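You operate a simulated robot arm through the tools that you are given. There is no shell and no other tool.

You run a simulated robot arm. Do the job below in one go: nothing can be reset, and whatever is moved stays where it is left.

TASK
Lay the small book named on the wrap card in the four-flap box and fold it shut.
Fine: flaps 1, 2, 3, 4 in turn; turn the wooden toggle over flap 4.

It is judged by the outcome, as a careful person would: the job done as asked, and still so three seconds after it is handed in. It fails if anything else is knocked over, pushed out of place, dropped, spilled or broken. Flat cloth is picked up by pressing the open fingertips on it (5 to 10 N) and closing them slowly along it; thin cloth reads only 2 to 8 mm in the jaws.

THE ROBOT
A 7-joint arm with a two-finger parallel gripper, fixed in place. Base frame: the origin is at the foot of the arm, x ahead of it, y to its left, z up; the work surface is at about z = 80. Units: cm, degrees, N and s.
Its first joint turns from -166.0 to 166.0 degrees. Payload 4.4 kg.
The tool frame sits at the grasp point between the pads (the TCP): z along the fingers, y along the line on which they close. The tips reach 2.3 cm beyond it. Largest opening 9.4 cm; finger width 3.8, thickness 1; the body of the gripper, 5.4 by 9.6 cm, starts 3.9 cm behind the TCP.
Orientation is told as [roll, pitch, yaw] about the base's x, y, z axes, in that order, counted from this pose: with the fingers straight down and closing along the base's y, the tool's x points along the base's -x, its y along +y and its z along -z.

THE INTERFACE
- The arm moves only by the tool send_rows. Its argument "plan" is a list of rows, each a list of 7 numbers: the shift along the base's x, y, z in units of 40 mm (1.0 is 40 mm), then the turn, a rotation vector about the base's x, y, z in units of 6 degrees (1.0 is 6 degrees), then the finger opening in cm, from 0 to 9.4. In form: [[tx, ty, tz, rx, ry, rz, gripper], ...]. A call has 1 to 20 rows; each row shifts and turns the commanded pose from where the row before left it. A call with a number of a shift or a turn outside -1 to 1 is refused whole. Rows are played at 5 a second. More than 5 cm and 8.6 degrees between two rows, or a gripper value outside its range, and nothing of the call is played. Where a pose cannot be reached the arm comes as near as it can. A force on the tool above 90 N (or 10 N above the force at the start of the call, whichever is more), or a blocked arm, ends the call early, and 0.2 s more pass. Each finger travels about 7.2 cm/s and halts on what it meets, pressing with about 35 N; the grip force reading is that of the motor and also rises with nothing between the fingers. The clock runs only during rows and for 0.2 s after the last one: add rows that do not move to give the fingers time. It gives the time, the measured TCP pose, the force on the tool (base axes), the opening and the grip force at its end, in the units of the frame above (readings bear some noise), with the torque about the TCP (base axes, N m) and any sound that the robot's microphone picked up.
- Cameras (640 x 400 px; columns grow to the right, rows downward): "scene" is fixed at [39.81, -49.97, 157.38]; the picture's right is [0.95, -0.32, 0.00], its down [-0.14, -0.40, -0.91] and it looks along [0.29, 0.86, -0.42] (base axes); focal length 315 px, centre (320, 200). "wrist" rides on the gripper at [8.6, 1.6, -7.5] in the tool frame; the picture's right is [-0.18, 0.98, 0.00], its down [-0.58, -0.11, -0.81] and it looks along [-0.79, -0.15, 0.59] (tool axes); focal length 243 px, centre (320, 200). There is no depth. A picture from a camera that has moved, and an enlarged one, comes with that camera's place and axes in the base frame and with its lens.
- snapshot(camera): a new picture of that camera. No time passes.
- inspect(camera, box): a new picture of the part [left, top, right, bottom] of that camera's present view, enlarged. No time passes.
- hand_in(): hands the job in; it is judged then, once.

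Nothing tells you positions but the pictures and the camera data. Unless the task says otherwise, let go and move clear before handing in.

The tools are called after "Emit:" by a JSON object that holds its "method" and its "body". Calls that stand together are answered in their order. send_rows: Moves the arm, as the interface text tells. Its arguments: {"type":"object","properties":{"plan":{"type":"array"}},"required":["plan"]} The other tools are called the same way: snapshot (camera) takes a picture; inspect (camera, box) takes an enlarged picture of a part of a camera's view; hand_in () hands the job in.

At the start:

```text
time_s: 0.0
eef_pos: [56.35, 38.46, 121.69]
tool_rot: [0.0, -0.1, 0.0]
ft_force: [0.2, -0.2, -0.1]
wrist_torque: [0.01, 0.01, -0.04]
opening: 9.41
grip_force: 0.1
```

scene: 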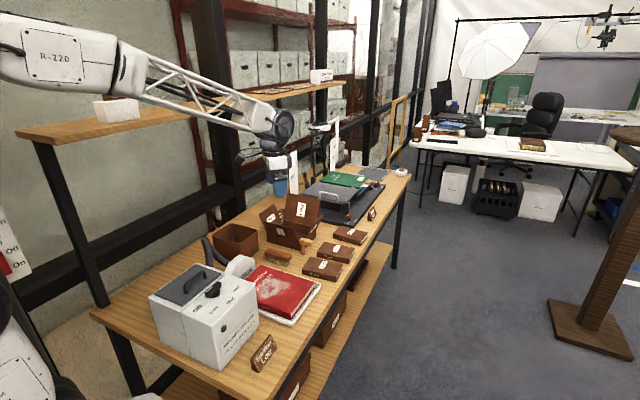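
wrist: 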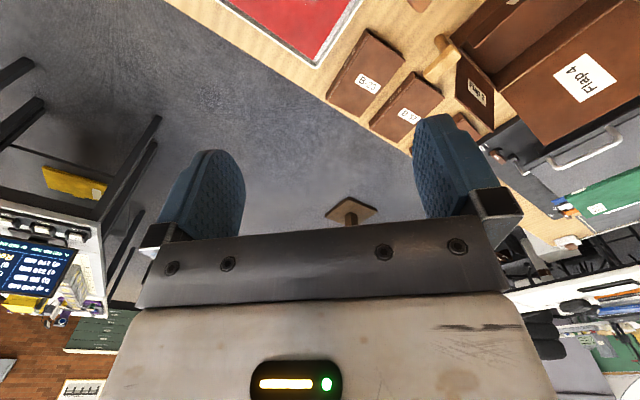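

I see a workbench with a four-flap box, three small books, and a card. I'll enlarge views to read the card and the labels first.

Emit:
{"method": "inspect", "body": {"camera": "scene", "box": [220, 170, 420, 295]}}

Emit:
{"method": "inspect", "body": {"camera": "scene", "box": [240, 180, 340, 260]}}

Emit:
{"method": "inspect", "body": {"camera": "scene", "box": [240, 250, 380, 380]}}

Emit:
{"method": "inspect", "body": {"camera": "wrist", "box": [320, 0, 640, 200]}}

Emit:
{"method": "inspect", "body": {"camera": "scene", "box": [300, 170, 420, 250]}}

```text
3.20 times, centred on (320, 232) of scene
camera zoom: at [39.81, -49.97, 157.38], right [0.95, -0.32, 0.0], down [-0.14, -0.4, -0.91], along [0.29, 0.86, -0.42], focal length 1007 px, centre (320, 96)
```

zoom: 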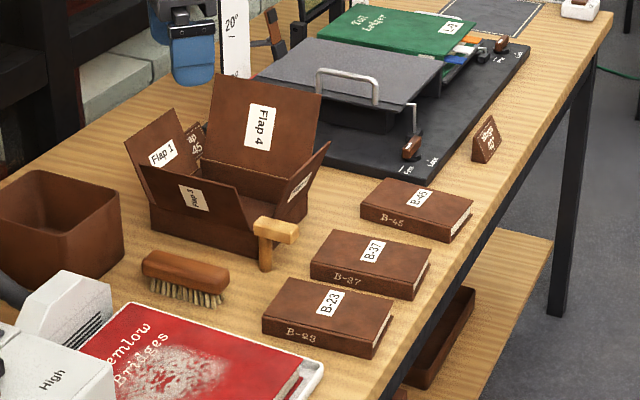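

```text
5.00 times, centred on (290, 220) of scene
camera zoom: at [39.81, -49.97, 157.38], right [0.95, -0.32, 0.0], down [-0.14, -0.4, -0.91], along [0.29, 0.86, -0.42], focal length 1574 px, centre (470, 100)
```

zoom: 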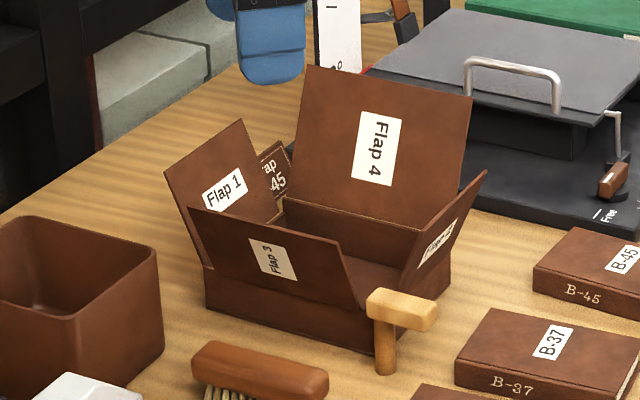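

```text
3.08 times, centred on (310, 315) of scene
camera zoom: at [39.81, -49.97, 157.38], right [0.95, -0.32, 0.0], down [-0.14, -0.4, -0.91], along [0.29, 0.86, -0.42], focal length 968 px, centre (351, -154)
```

zoom: 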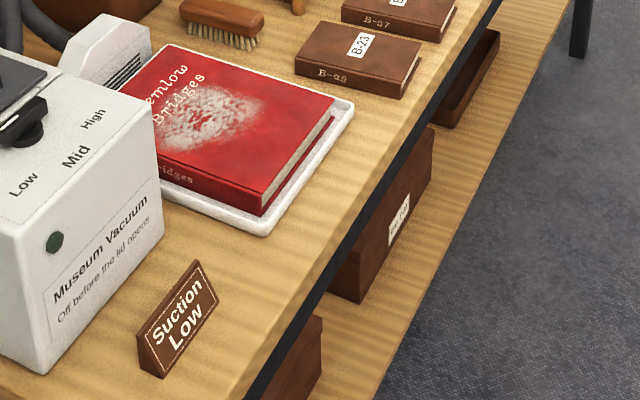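

```text
2.00 times, centred on (480, 100) of wrist
camera zoom: at [47.64, 40.09, 129.24], right [0.18, 0.98, 0.0], down [0.58, -0.11, 0.81], along [0.79, -0.15, -0.59], focal length 485 px, centre (0, 400)
```

zoom: 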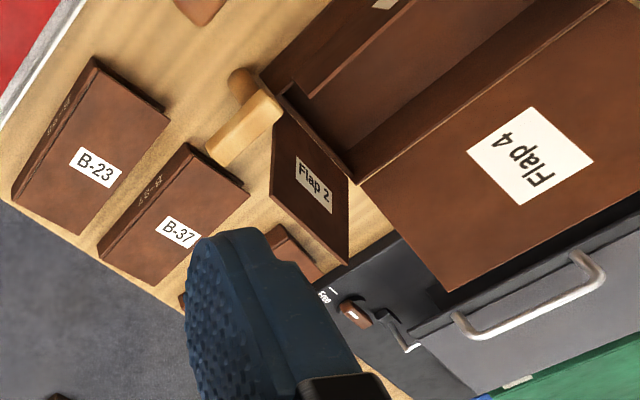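

```text
5.00 times, centred on (360, 210) of scene
camera zoom: at [39.81, -49.97, 157.38], right [0.95, -0.32, 0.0], down [-0.14, -0.4, -0.91], along [0.29, 0.86, -0.42], focal length 1574 px, centre (120, 150)
```

zoom: 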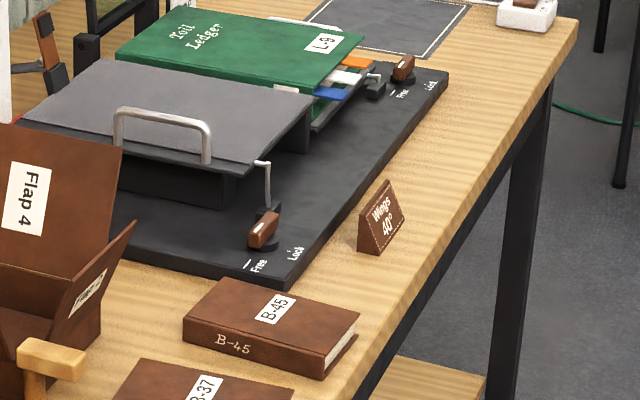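

The wrap card seems to stand behind the box ("..ap / ..45" visible between Flap 1 and Flap 4). I'll enlarge it to be sure of the name.

Emit:
{"method": "inspect", "body": {"camera": "scene", "box": [280, 200, 312, 224]}}

Emit:
{"method": "inspect", "body": {"camera": "wrist", "box": [440, 0, 640, 125]}}

Emit:
{"method": "inspect", "body": {"camera": "scene", "box": [255, 190, 325, 245]}}

```text
16.00 times, centred on (296, 212) of scene
camera zoom: at [39.81, -49.97, 157.38], right [0.95, -0.32, 0.0], down [-0.14, -0.4, -0.91], along [0.29, 0.86, -0.42], focal length 5036 px, centre (704, 8)
```

zoom: 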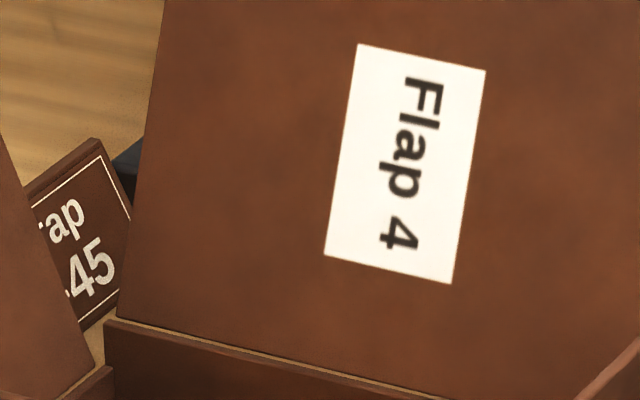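

```text
3.20 times, centred on (540, 62) of wrist
camera zoom: at [47.64, 40.09, 129.24], right [0.18, 0.98, 0.0], down [0.58, -0.11, 0.81], along [0.79, -0.15, -0.59], focal length 776 px, centre (-384, 640)
```

zoom: 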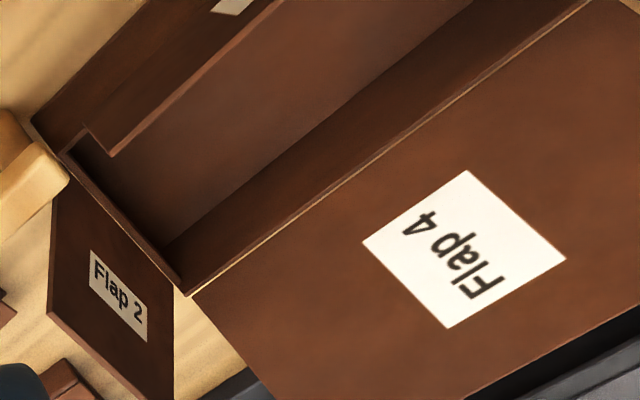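

```text
7.27 times, centred on (290, 218) of scene
camera zoom: at [39.81, -49.97, 157.38], right [0.95, -0.32, 0.0], down [-0.14, -0.4, -0.91], along [0.29, 0.86, -0.42], focal length 2289 px, centre (538, 73)
```

zoom: 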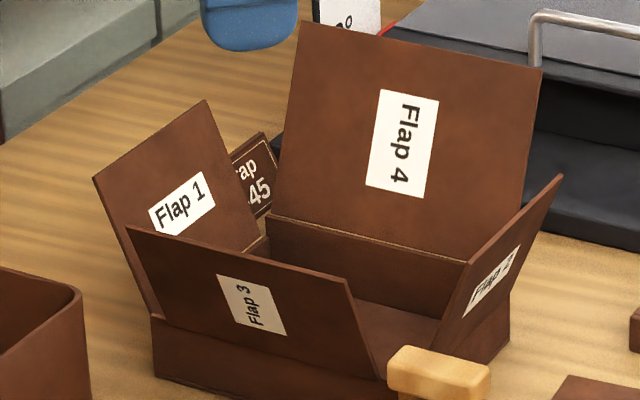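

The card reads "Wrap … -45", so the book is B-45, at roughly (93, 65), with the box at roughly (67, 71). I'll look closer at the surroundings before moving.

Emit:
{"method": "inspect", "body": {"camera": "scene", "box": [230, 100, 430, 225]}}

Emit:
{"method": "inspect", "body": {"camera": "scene", "box": [0, 0, 320, 200]}}

Emit:
{"method": "inspect", "body": {"camera": "scene", "box": [90, 200, 330, 400]}}

```text
3.20 times, centred on (330, 162) of scene
camera zoom: at [39.81, -49.97, 157.38], right [0.95, -0.32, 0.0], down [-0.14, -0.4, -0.91], along [0.29, 0.86, -0.42], focal length 1007 px, centre (288, 320)
```

zoom: 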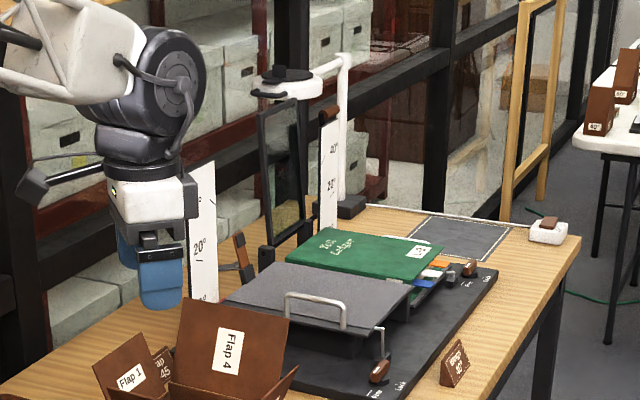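

```text
2.00 times, centred on (160, 100) of scene
camera zoom: at [39.81, -49.97, 157.38], right [0.95, -0.32, 0.0], down [-0.14, -0.4, -0.91], along [0.29, 0.86, -0.42], focal length 630 px, centre (640, 400)
```

zoom: 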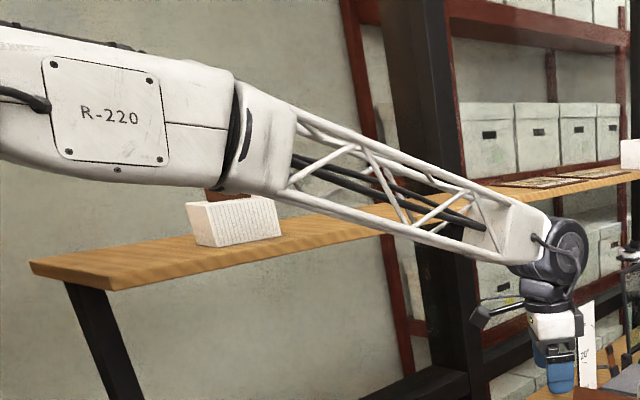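

```text
2.00 times, centred on (210, 300) of scene
camera zoom: at [39.81, -49.97, 157.38], right [0.95, -0.32, 0.0], down [-0.14, -0.4, -0.91], along [0.29, 0.86, -0.42], focal length 630 px, centre (540, 0)
```

zoom: 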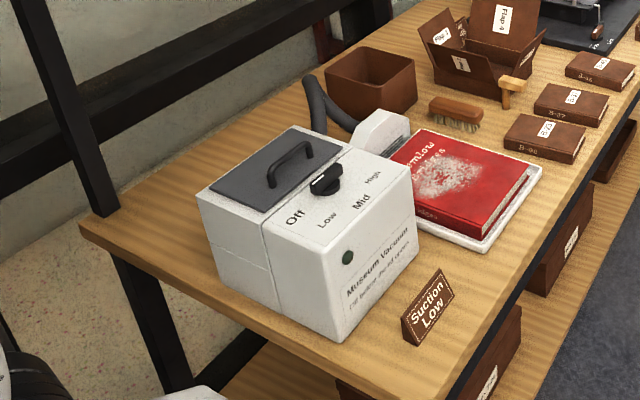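

The work area is clear above table height. I'll swing the arm toward the table line with a 45° yaw, staying high, so that the wrist camera looks out over the box and books.

Emit:
{"method": "send_rows", "body": {"plan": [[-0.2, 0.42, 0.1, 0, 0, 0.94, 9.4], [-0.2, 0.42, 0.1, 0, 0, 0.94, 9.4], [-0.2, 0.42, 0.1, 0, 0, 0.94, 9.4], [-0.2, 0.42, 0.1, 0, 0, 0.94, 9.4], [-0.2, 0.42, 0.1, 0, 0, 0.94, 9.4], [-0.2, 0.42, 0.1, 0, 0, 0.94, 9.4], [-0.2, 0.42, 0.1, 0, 0, 0.94, 9.4], [-0.2, 0.42, 0.1, 0, 0, 0.92, 9.4], [0, 0, 0, 0, 0, 0, 9.4]]}}

Emit:
{"method": "snapshot", "body": {"camera": "wrist"}}

Emit:
{"method": "snapshot", "body": {"camera": "scene"}}

```text
time_s: 2.0
eef_pos: [49.98, 52.05, 124.82]
tool_rot: [0.1, 0.0, 45.1]
ft_force: [-0.4, 0.2, 0.8]
wrist_torque: [0.02, 0.0, -0.01]
opening: 9.4
grip_force: 0.1
```

```text
taken
camera wrist: at [42.66, 46.99, 132.38], right [-0.57, 0.82, 0.0], down [0.49, 0.34, 0.81], along [0.66, 0.46, -0.59], focal length 243 px, centre (320, 200)
```

wrist: 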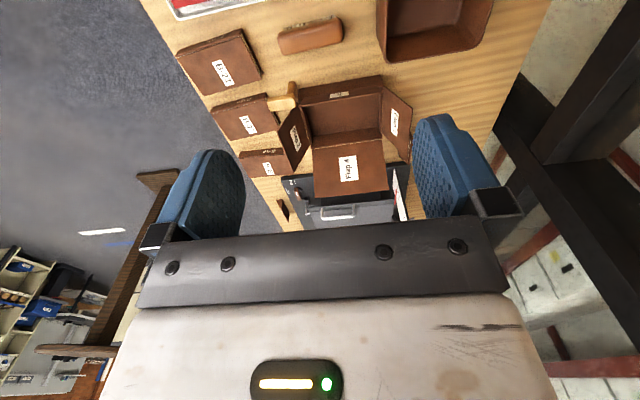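

```text
taken
```

scene: 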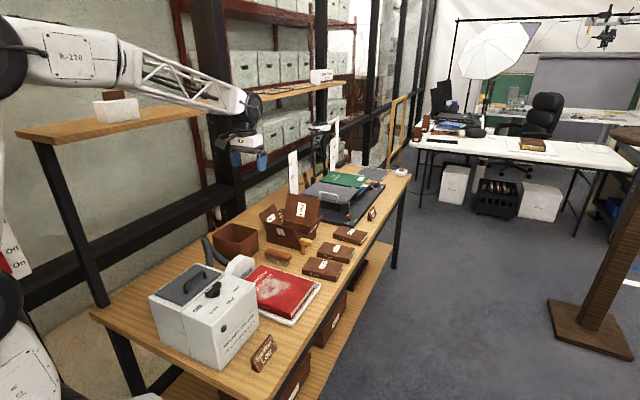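

The wrist view now shows the box, toggle and books together. I'll enlarge it to measure positions.

Emit:
{"method": "inspect", "body": {"camera": "wrist", "box": [230, 60, 430, 185]}}

Emit:
{"method": "inspect", "body": {"camera": "wrist", "box": [230, 130, 330, 210]}}

Emit:
{"method": "inspect", "body": {"camera": "wrist", "box": [260, 60, 420, 160]}}

```text
3.20 times, centred on (330, 122) of wrist
camera zoom: at [42.66, 46.99, 132.38], right [-0.57, 0.82, 0.0], down [0.49, 0.34, 0.81], along [0.66, 0.46, -0.59], focal length 776 px, centre (288, 448)
```

zoom: 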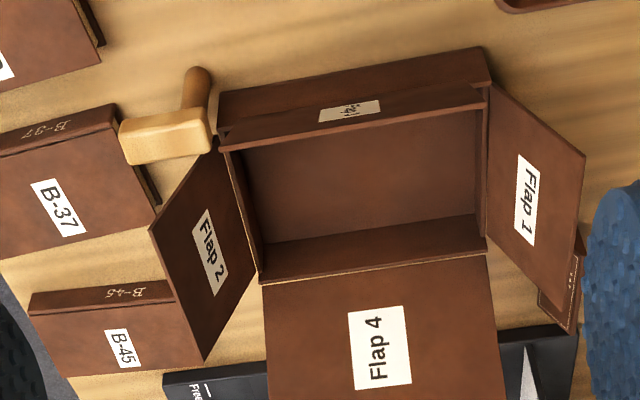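

```text
5.00 times, centred on (280, 170) of wrist
camera zoom: at [42.66, 46.99, 132.38], right [-0.57, 0.82, 0.0], down [0.49, 0.34, 0.81], along [0.66, 0.46, -0.59], focal length 1213 px, centre (520, 350)
```

zoom: 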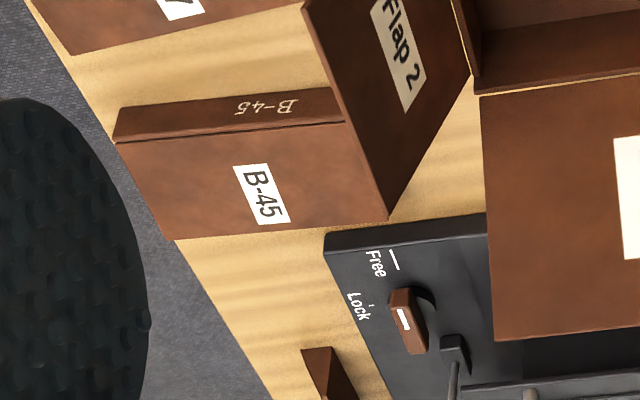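

```text
4.00 times, centred on (340, 110) of wrist
camera zoom: at [42.66, 46.99, 132.38], right [-0.57, 0.82, 0.0], down [0.49, 0.34, 0.81], along [0.66, 0.46, -0.59], focal length 970 px, centre (240, 560)
```

zoom: 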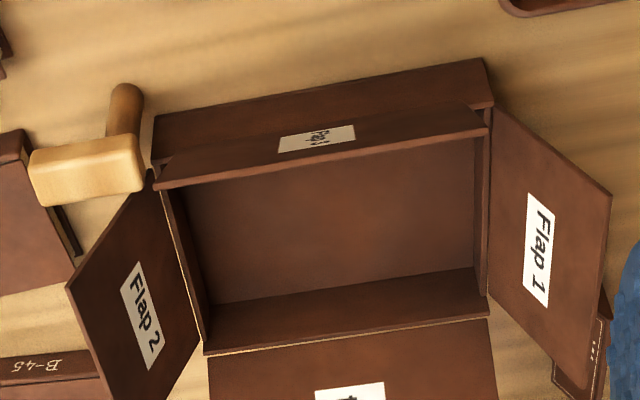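

Both cameras agree: book B-45 (about 8.5 × 14 × 2.5 cm) is centred near (93, 63.5), i.e. 113 cm from the base, farther than the stated straight-down reach. I'll move high toward it to see what reach is actually there.

Emit:
{"method": "send_rows", "body": {"plan": [[0.9, 0.12, -0.2, 0, 0, 0, 9.4], [0.9, 0.12, -0.2, 0, 0, 0, 9.4], [0.9, 0.12, -0.2, 0, 0, 0, 9.4], [0.9, 0.12, -0.2, 0, 0, 0, 9.4], [0.9, 0.12, -0.2, 0, 0, 0, 9.4], [0.9, 0.12, -0.2, 0, 0, 0, 9.4], [0.9, 0.12, -0.2, 0, 0, 0, 9.4], [0.9, 0.12, -0.2, 0, 0, 0, 9.4], [0, 0, 0, 0, 0, 0, 9.4], [0, 0, 0, 0, 0, 0, 9.4]]}}

Emit:
{"method": "snapshot", "body": {"camera": "wrist"}}

Emit:
{"method": "snapshot", "body": {"camera": "scene"}}

```text
time_s: 4.2
eef_pos: [78.73, 55.71, 118.18]
tool_rot: [0.0, 0.0, 45.1]
ft_force: [0.3, -0.3, -0.3]
wrist_torque: [0.03, -0.02, -0.04]
opening: 9.42
grip_force: 0.0
```

```text
taken
camera wrist: at [71.49, 50.63, 125.83], right [-0.57, 0.82, 0.0], down [0.49, 0.33, 0.81], along [0.67, 0.46, -0.59], focal length 243 px, centre (320, 200)
```

wrist: 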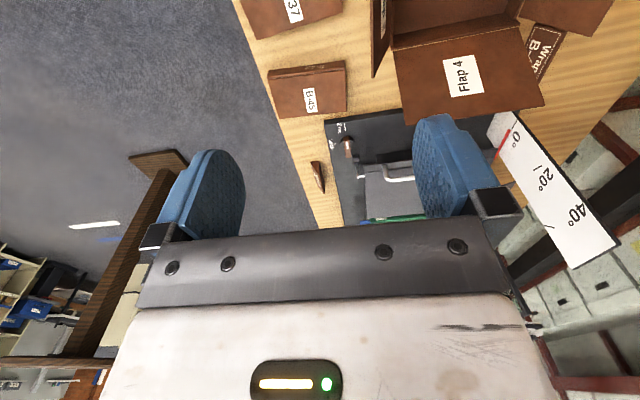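

```text
taken
```

scene: 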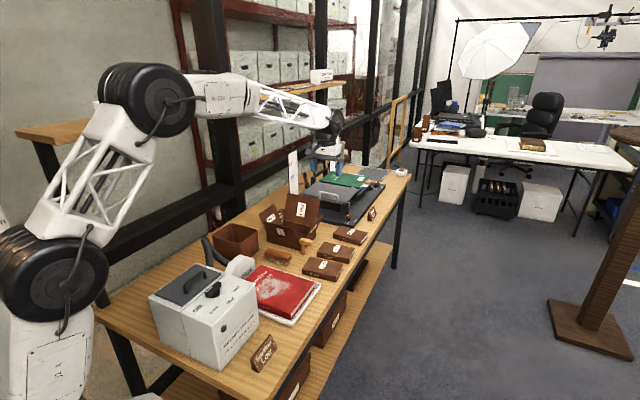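

The arm is still clearly bent at 96 cm, so I'll test a bit further out directly above the book, still high.

Emit:
{"method": "send_rows", "body": {"plan": [[0.73, 0.39, -0.3, 0, 0, 0, 9.4], [0.73, 0.39, -0.3, 0, 0, 0, 9.4], [0.73, 0.39, -0.3, 0, 0, 0, 9.4], [0.73, 0.39, -0.3, 0, 0, 0, 9.4], [0.73, 0.39, -0.3, 0, 0, 0, 9.4], [0, 0, 0, 0, 0, 0, 9.4], [0, 0, 0, 0, 0, 0, 9.4]]}}

Emit:
{"method": "snapshot", "body": {"camera": "wrist"}}

Emit:
{"method": "snapshot", "body": {"camera": "scene"}}

```text
time_s: 5.8
eef_pos: [93.11, 63.46, 112.48]
tool_rot: [0.1, -0.1, 45.0]
ft_force: [0.1, -0.5, -0.6]
wrist_torque: [-0.02, 0.02, 0.05]
opening: 9.39
grip_force: 0.1
```

```text
taken
camera wrist: at [85.84, 58.41, 120.03], right [-0.57, 0.82, 0.0], down [0.49, 0.33, 0.81], along [0.67, 0.46, -0.59], focal length 243 px, centre (320, 200)
```

wrist: 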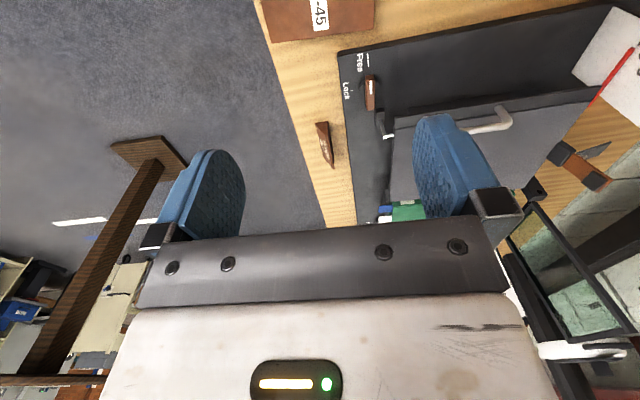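

```text
taken
```

scene: 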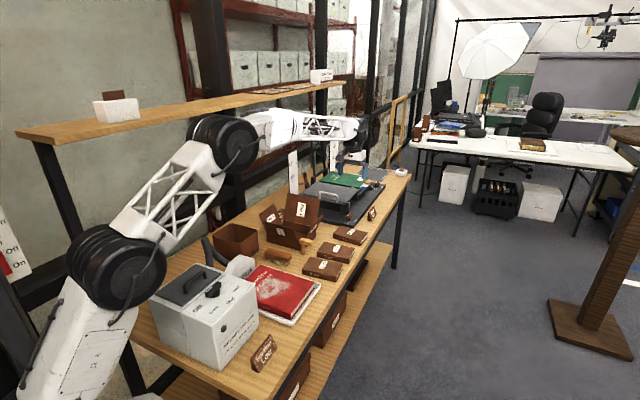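

Good – the arm reaches right above the book with the tool straight down. Now I'll turn the hand 90° (closing along the table's length, across the book's width) and back off so the camera can measure the box from the front side.

Emit:
{"method": "send_rows", "body": {"plan": [[-0.197, -0.175, 0.092, 0, 0, 1, 9.4], [-0.197, -0.175, 0.092, 0, 0, 1, 9.4], [-0.197, -0.175, 0.092, 0, 0, 1, 9.4], [-0.197, -0.175, 0.092, 0, 0, 1, 9.4], [-0.197, -0.175, 0.092, 0, 0, 1, 9.4], [-0.197, -0.175, 0.092, 0, 0, 1, 9.4], [-0.197, -0.175, 0.092, 0, 0, 1, 9.4], [-0.197, -0.175, 0.092, 0, 0, 1, 9.4], [-0.197, -0.175, 0.092, 0, 0, 1, 9.4], [-0.197, -0.175, 0.092, 0, 0, 1, 9.4], [-0.197, -0.175, 0.092, 0, 0, 1, 9.4], [-0.197, -0.175, 0.092, 0, 0, 1, 9.4], [-0.197, -0.175, 0.092, 0, 0, 1, 9.4], [-0.197, -0.175, 0.092, 0, 0, 1, 9.4], [-0.197, -0.175, 0.092, 0, 0, 1, 9.4], [0, 0, 0, 0, 0, 0, 9.4]]}}

Emit:
{"method": "snapshot", "body": {"camera": "wrist"}}

Emit:
{"method": "snapshot", "body": {"camera": "scene"}}

```text
time_s: 9.2
eef_pos: [81.55, 53.14, 118.02]
tool_rot: [0.0, -0.1, 135.1]
ft_force: [-0.7, -0.1, -0.1]
wrist_torque: [0.02, 0.0, -0.01]
opening: 9.42
grip_force: 0.0
```

```text
taken
camera wrist: at [86.44, 45.8, 125.51], right [-0.82, -0.57, 0.0], down [-0.34, 0.49, 0.81], along [-0.46, 0.66, -0.59], focal length 243 px, centre (320, 200)
```

wrist: 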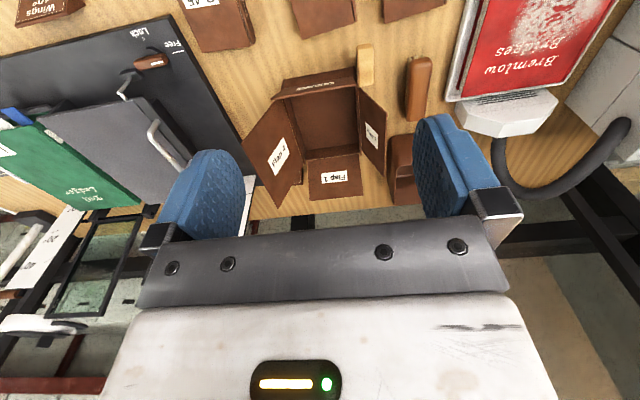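

```text
taken
```

scene: 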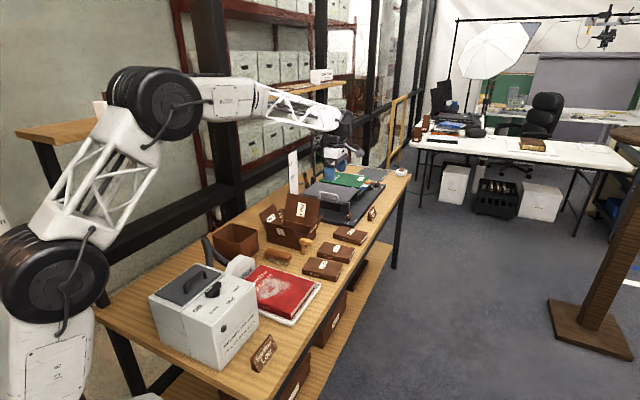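

Good view of the box with all four flaps and the toggle. I'll enlarge for measurement.

Emit:
{"method": "inspect", "body": {"camera": "wrist", "box": [230, 35, 400, 205]}}

Emit:
{"method": "inspect", "body": {"camera": "wrist", "box": [265, 55, 395, 136]}}

Emit:
{"method": "inspect", "body": {"camera": "wrist", "box": [160, 0, 320, 100]}}

```text
2.35 times, centred on (315, 120) of wrist
camera zoom: at [86.44, 45.8, 125.51], right [-0.82, -0.57, 0.0], down [-0.34, 0.49, 0.81], along [-0.46, 0.66, -0.59], focal length 571 px, centre (332, 388)
```

zoom: 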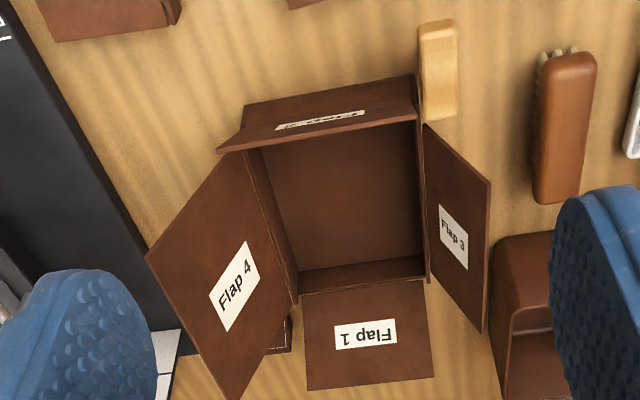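

```text
4.92 times, centred on (330, 96) of wrist
camera zoom: at [86.44, 45.8, 125.51], right [-0.82, -0.57, 0.0], down [-0.34, 0.49, 0.81], along [-0.46, 0.66, -0.59], focal length 1194 px, centre (271, 714)
```

zoom: 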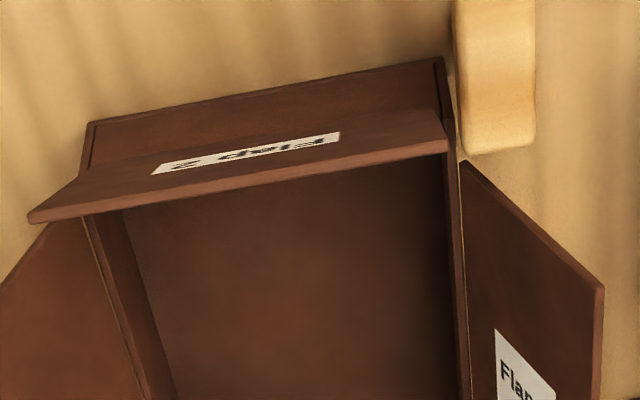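

```text
4.00 times, centred on (240, 50) of wrist
camera zoom: at [86.44, 45.8, 125.51], right [-0.82, -0.57, 0.0], down [-0.34, 0.49, 0.81], along [-0.46, 0.66, -0.59], focal length 970 px, centre (640, 800)
```

zoom: 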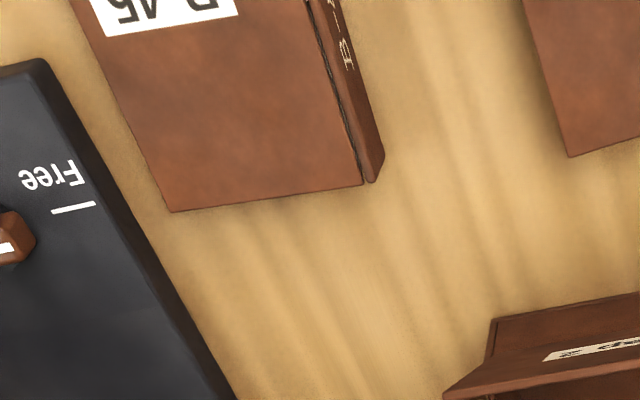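

Measured in table axes (e1 outward along the table at 45°, e2 toward the front edge): box outer e1 91.1–104.6, e2 −12…6.8, rim z≈84.5; book e1 107–115.4, e2 14.3–28.1. I'll turn the hand to yaw −45° so the camera stays clear of flap 2 later, and come above the book.

Emit:
{"method": "send_rows", "body": {"plan": [[0.108, 0.08, -0.108, 0, 0, -1, 9.4], [0.108, 0.08, -0.108, 0, 0, -1, 9.4], [0.108, 0.08, -0.108, 0, 0, -1, 9.4], [0.108, 0.08, -0.108, 0, 0, -1, 9.4], [0.108, 0.08, -0.108, 0, 0, -1, 9.4], [0.108, 0.08, -0.108, 0, 0, -1, 9.4], [0.108, 0.08, -0.108, 0, 0, -1, 9.4], [0.108, 0.08, -0.108, 0, 0, -1, 9.4], [0.108, 0.08, -0.108, 0, 0, -1, 9.4], [0.108, 0.08, -0.108, 0, 0, -1, 9.4], [0.108, 0.08, -0.108, 0, 0, -1, 9.4], [0.108, 0.08, -0.108, 0, 0, -1, 9.4], [0.108, 0.08, -0.108, 0, 0, -1, 9.4], [0.108, 0.08, -0.108, 0, 0, -1, 9.4], [0.108, 0.08, -0.108, 0, 0, -1, 9.4], [0.108, 0.08, -0.108, 0, 0, -1, 9.4], [0.108, 0.08, -0.108, 0, 0, -1, 9.4], [0.108, 0.08, -0.108, 0, 0, -1, 9.4], [0.108, 0.08, -0.108, 0, 0, -1, 9.4], [0.108, 0.08, -0.108, 0, 0, -1, 9.4]]}}

Emit:
{"method": "send_rows", "body": {"plan": [[0.108, 0.08, -0.108, 0, 0, -1, 9.4], [0.108, 0.08, -0.108, 0, 0, -1, 9.4], [0.108, 0.08, -0.108, 0, 0, -1, 9.4], [0.108, 0.08, -0.108, 0, 0, -1, 9.4], [0.108, 0.08, -0.108, 0, 0, -1, 9.4], [0.108, 0.08, -0.108, 0, 0, -1, 9.4], [0.108, 0.08, -0.108, 0, 0, -1, 9.4], [0.108, 0.08, -0.108, 0, 0, -1, 9.4], [0.108, 0.08, -0.108, 0, 0, -1, 9.4], [0.108, 0.08, -0.108, 0, 0, -1, 9.4], [0, 0, 0, 0, 0, 0, 9.4], [0, 0, 0, 0, 0, 0, 9.4]]}}

Emit:
{"method": "snapshot", "body": {"camera": "wrist"}}

Emit:
{"method": "snapshot", "body": {"camera": "scene"}}

```text
time_s: 13.4
eef_pos: [90.02, 59.44, 109.36]
tool_rot: [0.0, 0.0, 15.1]
ft_force: [-0.2, 0.6, 0.4]
wrist_torque: [0.02, 0.02, 0.03]
opening: 9.42
grip_force: 0.1
```

```text
time_s: 16.0
eef_pos: [94.38, 62.76, 105.01]
tool_rot: [0.0, 0.0, -45.0]
ft_force: [0.0, 0.1, 0.0]
wrist_torque: [0.0, -0.03, -0.05]
opening: 9.42
grip_force: 0.0
```

```text
taken
camera wrist: at [89.4, 69.89, 112.68], right [0.82, 0.57, 0.0], down [0.33, -0.49, 0.81], along [0.46, -0.67, -0.59], focal length 243 px, centre (320, 200)
```

wrist: 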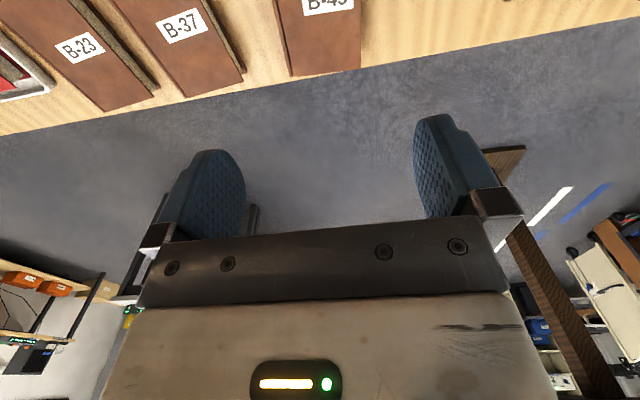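

```text
taken
```

scene: 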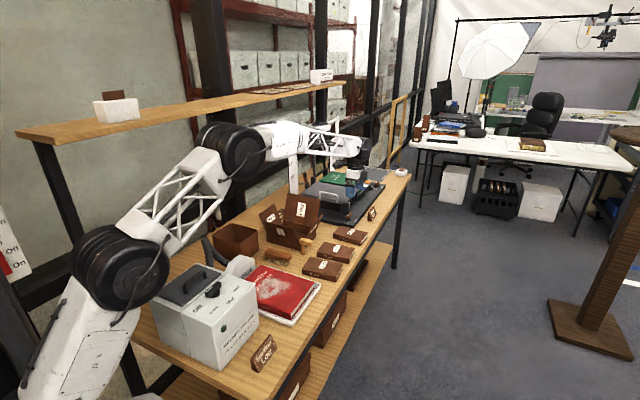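

The book's near and far edges suggest it is rotated a few degrees off the table axis. I'll enlarge to confirm before turning the hand to match.

Emit:
{"method": "inspect", "body": {"camera": "wrist", "box": [240, 0, 400, 100]}}

Emit:
{"method": "inspect", "body": {"camera": "scene", "box": [325, 150, 405, 250]}}

```text
4.00 times, centred on (320, 50) of wrist
camera zoom: at [89.4, 69.89, 112.68], right [0.82, 0.57, 0.0], down [0.33, -0.49, 0.81], along [0.46, -0.67, -0.59], focal length 970 px, centre (320, 800)
```

zoom: 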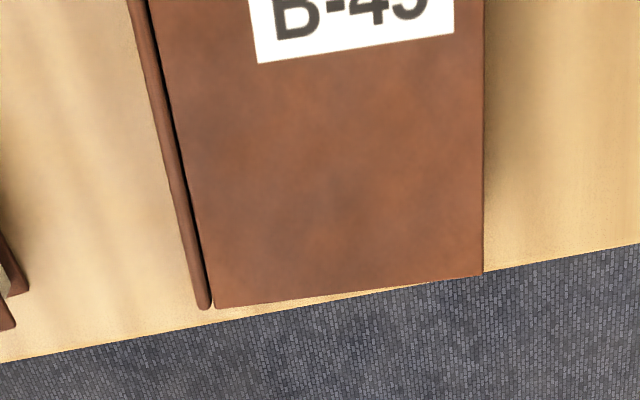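

```text
4.00 times, centred on (365, 200) of scene
camera zoom: at [39.81, -49.97, 157.38], right [0.95, -0.32, 0.0], down [-0.14, -0.4, -0.91], along [0.29, 0.86, -0.42], focal length 1259 px, centre (140, 200)
```

zoom: 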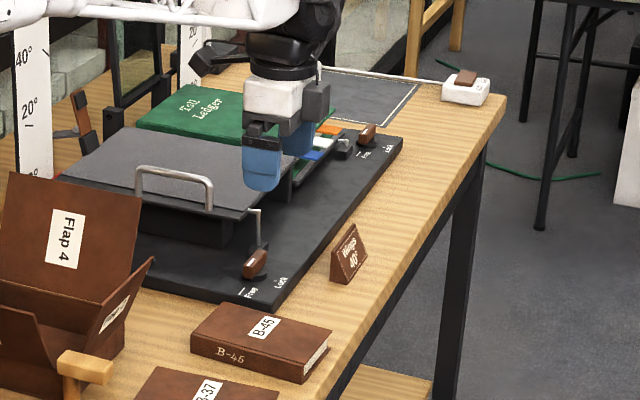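

The book is turned about 3.5° and is ~8.7 cm wide including the spine. I'll set yaw −48.5°, centre on it and lower to just above the book to check finger alignment.

Emit:
{"method": "send_rows", "body": {"plan": [[-0.02, -0.07, -0.8, 0, 0, -0.583, 9.4], [0, 0, -0.8, 0, 0, 0, 9.4], [0, 0, -0.8, 0, 0, 0, 9.4], [0, 0, -0.8, 0, 0, 0, 9.4], [0, 0, -0.8, 0, 0, 0, 9.4], [0, 0, -0.4, 0, 0, 0, 9.4], [0, 0, 0, 0, 0, 0, 9.4], [0, 0, 0, 0, 0, 0, 9.4]]}}

Emit:
{"method": "snapshot", "body": {"camera": "wrist"}}

Emit:
{"method": "inspect", "body": {"camera": "scene", "box": [290, 160, 410, 260]}}

Emit:
{"method": "snapshot", "body": {"camera": "scene"}}

```text
time_s: 17.8
eef_pos: [94.27, 62.3, 87.41]
tool_rot: [0.0, 0.1, -48.5]
ft_force: [0.7, 0.3, 0.6]
wrist_torque: [-0.03, -0.01, 0.02]
opening: 9.39
grip_force: 0.0
```

```text
taken
camera wrist: at [89.76, 69.81, 94.96], right [0.86, 0.51, 0.0], down [0.3, -0.51, 0.81], along [0.41, -0.69, -0.59], focal length 243 px, centre (320, 200)
```

wrist: 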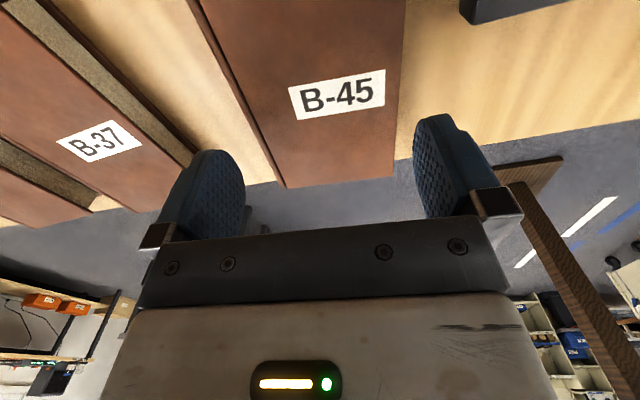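

```text
4.00 times, centred on (350, 210) of scene
camera zoom: at [39.81, -49.97, 157.38], right [0.95, -0.32, 0.0], down [-0.14, -0.4, -0.91], along [0.29, 0.86, -0.42], focal length 1259 px, centre (200, 160)
```

zoom: 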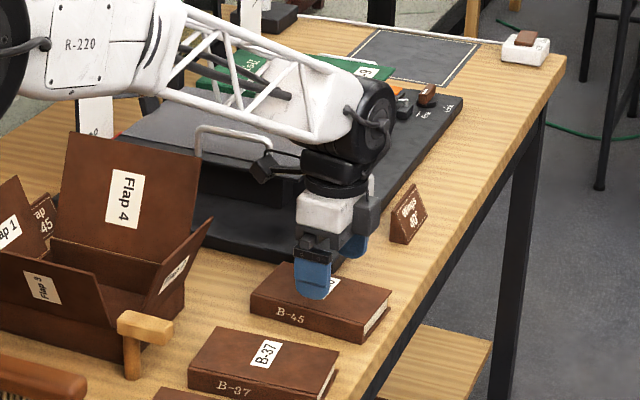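

```text
taken
```

scene: 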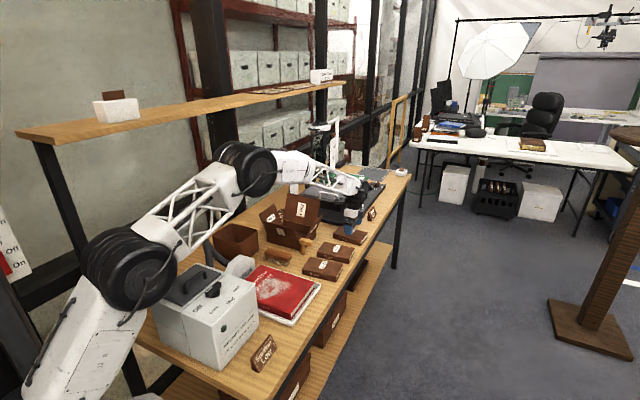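

The fingers straddle the book, but margins are tight. I'll enlarge to judge the book's edges relative to the pads.

Emit:
{"method": "inspect", "body": {"camera": "wrist", "box": [170, 0, 490, 200]}}

Emit:
{"method": "inspect", "body": {"camera": "wrist", "box": [180, 0, 300, 75]}}

Emit:
{"method": "inspect", "body": {"camera": "scene", "box": [330, 205, 378, 245]}}

```text
2.00 times, centred on (330, 100) of wrist
camera zoom: at [89.76, 69.81, 94.96], right [0.86, 0.51, 0.0], down [0.3, -0.51, 0.81], along [0.41, -0.69, -0.59], focal length 485 px, centre (300, 400)
```

zoom: 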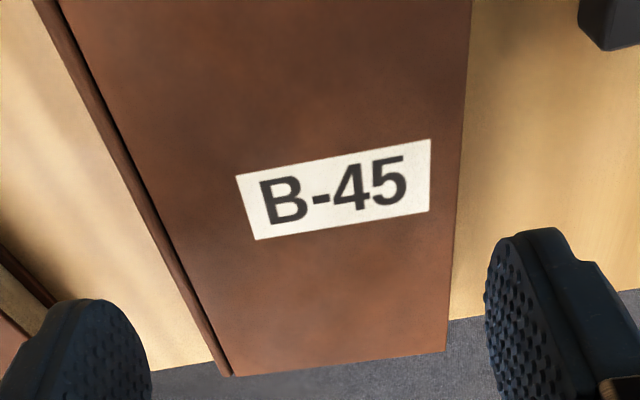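

```text
5.33 times, centred on (240, 38) of wrist
camera zoom: at [89.76, 69.81, 94.96], right [0.86, 0.51, 0.0], down [0.3, -0.51, 0.81], along [0.41, -0.69, -0.59], focal length 1294 px, centre (747, 1067)
```

zoom: 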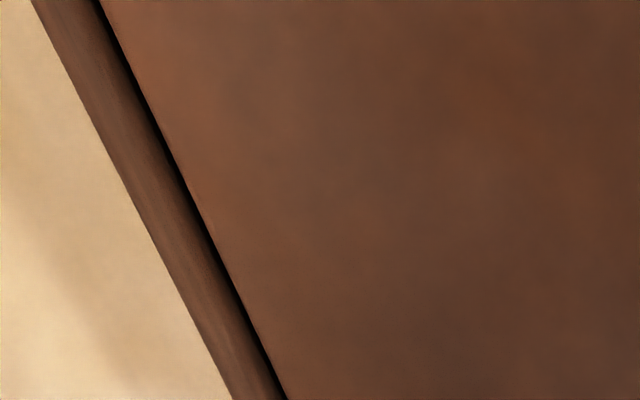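

```text
10.00 times, centred on (354, 225) of scene
camera zoom: at [39.81, -49.97, 157.38], right [0.95, -0.32, 0.0], down [-0.14, -0.4, -0.91], along [0.29, 0.86, -0.42], focal length 3148 px, centre (-20, -50)
```

zoom: 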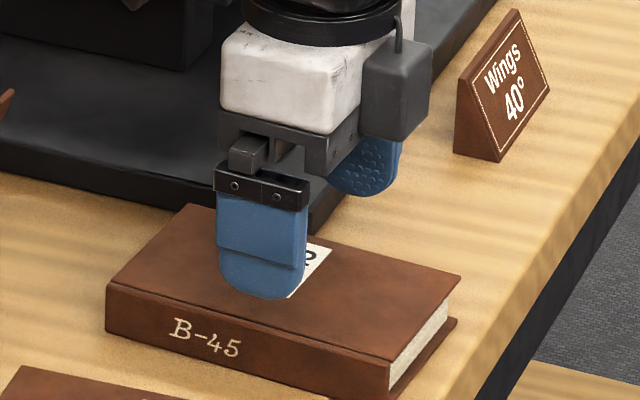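

Book top is at z≈82.5 and the book sits between the pads with about 3 mm on each side. I'll go down in small steps, watching force.

Emit:
{"method": "send_rows", "body": {"plan": [[0.015, 0.03, -0.25, 0, 0, 0, 9.4], [0, 0, -0.25, 0, 0, 0, 9.4], [0, 0, 0, 0, 0, 0, 9.4]]}}

Emit:
{"method": "inspect", "body": {"camera": "wrist", "box": [170, 0, 490, 200]}}

Emit:
{"method": "inspect", "body": {"camera": "scene", "box": [330, 205, 378, 245]}}

```text
time_s: 18.6
eef_pos: [94.47, 62.62, 85.5]
tool_rot: [-0.1, 0.0, -48.5]
ft_force: [0.5, -0.5, 0.9]
wrist_torque: [-0.04, -0.01, -0.02]
opening: 9.42
grip_force: 0.1
```

```text
2.00 times, centred on (330, 100) of wrist
camera zoom: at [89.82, 70.03, 93.04], right [0.86, 0.51, 0.0], down [0.3, -0.51, 0.81], along [0.41, -0.69, -0.59], focal length 485 px, centre (300, 400)
```

zoom: 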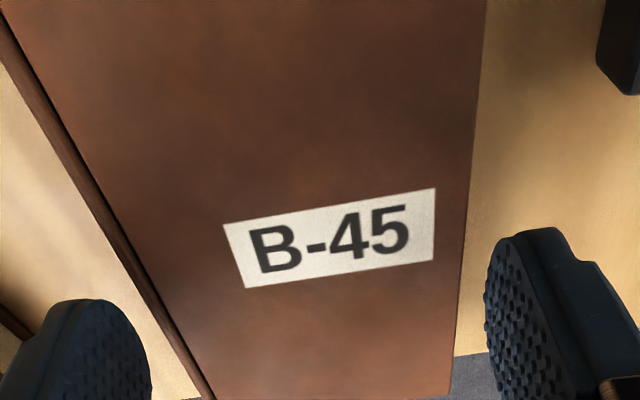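

```text
10.00 times, centred on (354, 225) of scene
camera zoom: at [39.81, -49.97, 157.38], right [0.95, -0.32, 0.0], down [-0.14, -0.4, -0.91], along [0.29, 0.86, -0.42], focal length 3148 px, centre (-20, -50)
```

zoom: 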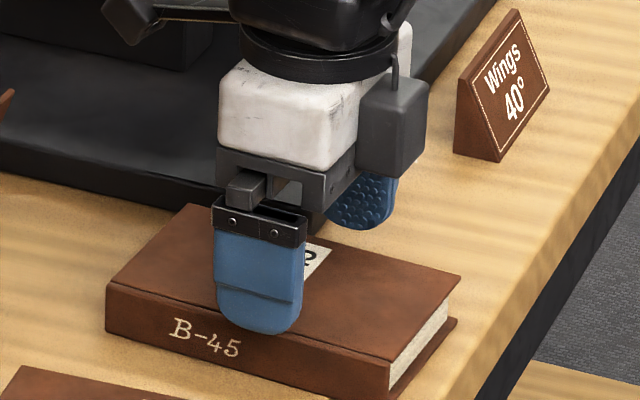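

Centred: about 4 mm free on each side. Continuing down gently.

Emit:
{"method": "send_rows", "body": {"plan": [[0, 0, -0.15, 0, 0, 0, 9.4], [0, 0, -0.15, 0, 0, 0, 9.4], [0, 0, 0, 0, 0, 0, 9.4]]}}

Emit:
{"method": "inspect", "body": {"camera": "scene", "box": [330, 205, 378, 245]}}

```text
time_s: 19.4
eef_pos: [94.41, 62.46, 84.25]
tool_rot: [0.0, 0.0, -48.5]
ft_force: [0.1, -0.6, -0.1]
wrist_torque: [-0.02, 0.03, 0.02]
opening: 9.39
grip_force: 0.1
```

```text
10.00 times, centred on (354, 225) of scene
camera zoom: at [39.81, -49.97, 157.38], right [0.95, -0.32, 0.0], down [-0.14, -0.4, -0.91], along [0.29, 0.86, -0.42], focal length 3148 px, centre (-20, -50)
```

zoom: 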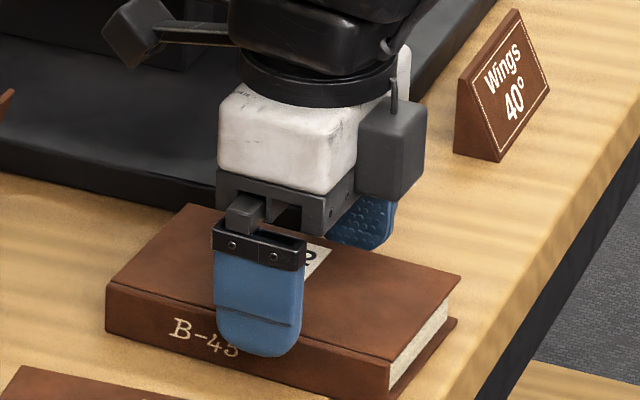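

No contact; the tips are now below the book's top on both sides. Last bit down, then close.

Emit:
{"method": "send_rows", "body": {"plan": [[0, 0, -0.16, 0, 0, 0, 9.4], [0, 0, -0.16, 0, 0, 0, 9.4], [0, 0, 0, 0, 0, 0, 9.4]]}}

Emit:
{"method": "send_rows", "body": {"plan": [[0, 0, 0, 0, 0, 0, 9.0], [0, 0, 0, 0, 0, 0, 8.7], [0, 0, 0, 0, 0, 0, 8.4], [0, 0, 0, 0, 0, 0, 8.0], [0, 0, 0, 0, 0, 0, 7.6], [0, 0, 0, 0, 0, 0, 7.6]]}}

Emit:
{"method": "inspect", "body": {"camera": "scene", "box": [330, 205, 378, 245]}}

```text
time_s: 20.2
eef_pos: [94.45, 62.5, 82.94]
tool_rot: [-0.1, 0.0, -48.5]
ft_force: [0.0, 0.3, -0.8]
wrist_torque: [0.0, -0.03, -0.02]
opening: 9.38
grip_force: 0.1
```

```text
time_s: 21.6
eef_pos: [94.36, 62.45, 83.01]
tool_rot: [0.0, -0.1, -48.4]
ft_force: [0.7, -0.7, -0.3]
wrist_torque: [-0.01, -0.02, 0.03]
opening: 8.76
grip_force: 35.4
```

```text
10.00 times, centred on (354, 225) of scene
camera zoom: at [39.81, -49.97, 157.38], right [0.95, -0.32, 0.0], down [-0.14, -0.4, -0.91], along [0.29, 0.86, -0.42], focal length 3148 px, centre (-20, -50)
```

zoom: 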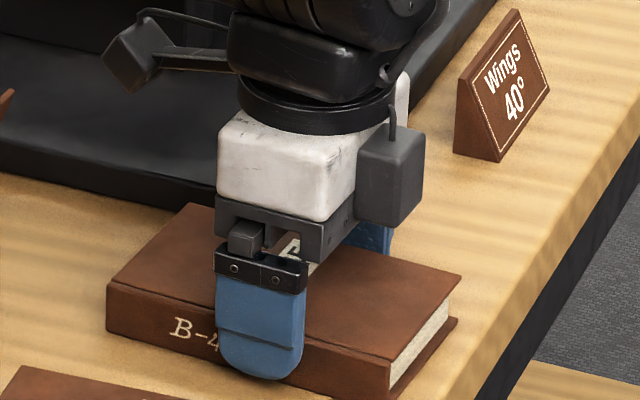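

The book is gripped (8.76 cm, 35 N). Lifting straight up.

Emit:
{"method": "send_rows", "body": {"plan": [[0, 0, 0.25, 0, 0, 0, 7.6], [0, 0, 0.5, 0, 0, 0, 7.6], [0, 0, 0.75, 0, 0, 0, 7.6], [0, 0, 0.75, 0, 0, 0, 7.6], [0, 0, 0.75, 0, 0, 0, 7.6], [0, 0, 0.75, 0, 0, 0, 7.6], [0, 0, 0.75, 0, 0, 0, 7.6], [0, 0, 0.75, 0, 0, 0, 7.6], [0, 0, 0, 0, 0, 0, 7.6]]}}

Emit:
{"method": "snapshot", "body": {"camera": "scene"}}

Emit:
{"method": "snapshot", "body": {"camera": "wrist"}}

```text
time_s: 23.6
eef_pos: [94.29, 62.65, 103.95]
tool_rot: [0.0, 0.0, -48.5]
ft_force: [-0.1, -0.7, -2.8]
wrist_torque: [-0.03, -0.02, 0.01]
opening: 8.76
grip_force: 34.8
```

```text
taken
```

scene: 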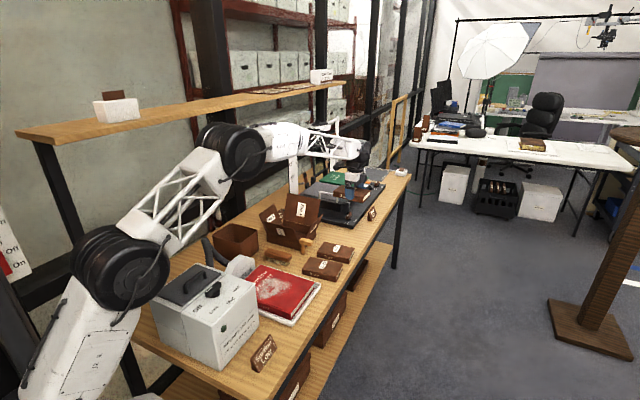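

```text
taken
camera wrist: at [89.74, 70.16, 111.6], right [0.86, 0.51, 0.0], down [0.3, -0.51, 0.81], along [0.41, -0.69, -0.59], focal length 243 px, centre (320, 200)
```

wrist: 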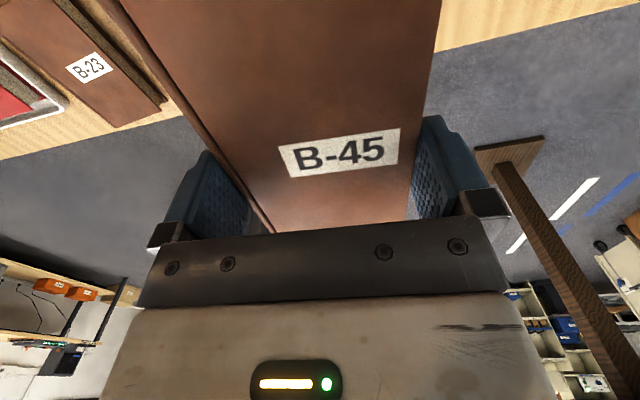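

Book is securely held. Moving it over the box centre at this height, straightening yaw to −45°.

Emit:
{"method": "send_rows", "body": {"plan": [[-0.4, 0.12, 0.05, 0, 0, 0.06, 7.6], [-0.68, 0.197, 0, 0, 0, 0.065, 7.6], [-0.68, 0.197, 0, 0, 0, 0.065, 7.6], [-0.68, 0.197, 0, 0, 0, 0.065, 7.6], [-0.68, 0.197, 0, 0, 0, 0.065, 7.6], [-0.68, 0.197, 0, 0, 0, 0.065, 7.6], [-0.68, 0.197, 0, 0, 0, 0.065, 7.6], [-0.68, 0.197, 0, 0, 0, 0.065, 7.6], [-0.68, 0.197, 0, 0, 0, 0.065, 7.6], [-0.68, 0.197, 0, 0, 0, 0.0, 7.6], [0, 0, 0, 0, 0, 0, 7.6], [0, 0, 0, 0, 0, 0, 7.6]]}}

Emit:
{"method": "snapshot", "body": {"camera": "scene"}}

Emit:
{"method": "snapshot", "body": {"camera": "wrist"}}

Emit:
{"method": "inspect", "body": {"camera": "scene", "box": [240, 160, 340, 260]}}

```text
time_s: 26.2
eef_pos: [68.16, 70.34, 104.38]
tool_rot: [0.0, 0.0, -45.0]
ft_force: [0.6, -0.7, -2.0]
wrist_torque: [-0.02, 0.0, -0.01]
opening: 8.8
grip_force: 34.9
```

```text
taken
```

scene: 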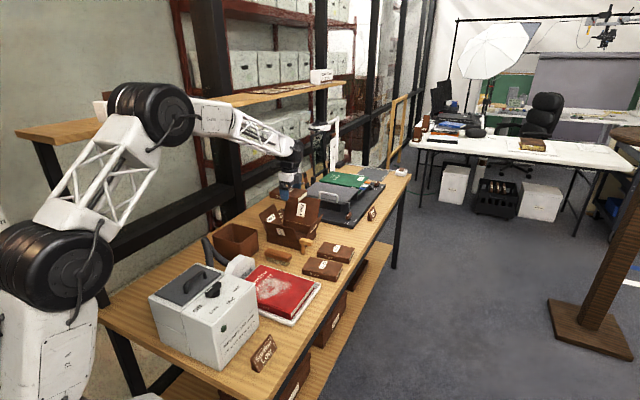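

```text
taken
camera wrist: at [63.14, 77.49, 111.91], right [0.82, 0.57, 0.0], down [0.33, -0.49, 0.81], along [0.46, -0.67, -0.59], focal length 243 px, centre (320, 200)
```

wrist: 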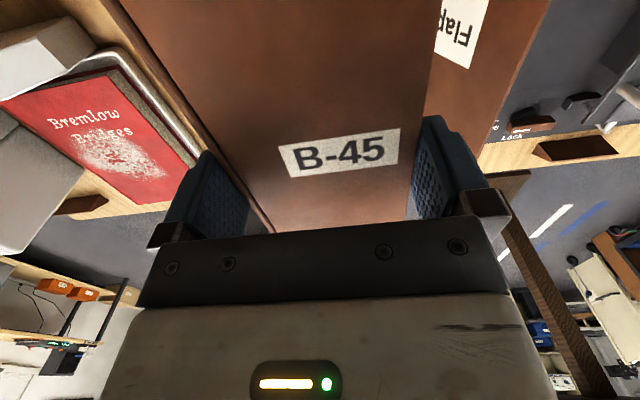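

```text
4.00 times, centred on (290, 210) of scene
camera zoom: at [39.81, -49.97, 157.38], right [0.95, -0.32, 0.0], down [-0.14, -0.4, -0.91], along [0.29, 0.86, -0.42], focal length 1259 px, centre (440, 160)
```

zoom: 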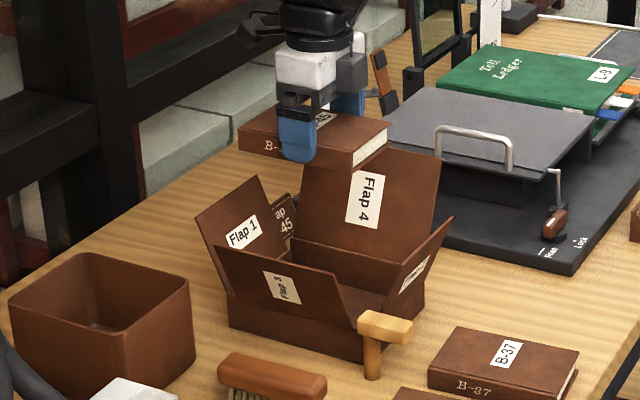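

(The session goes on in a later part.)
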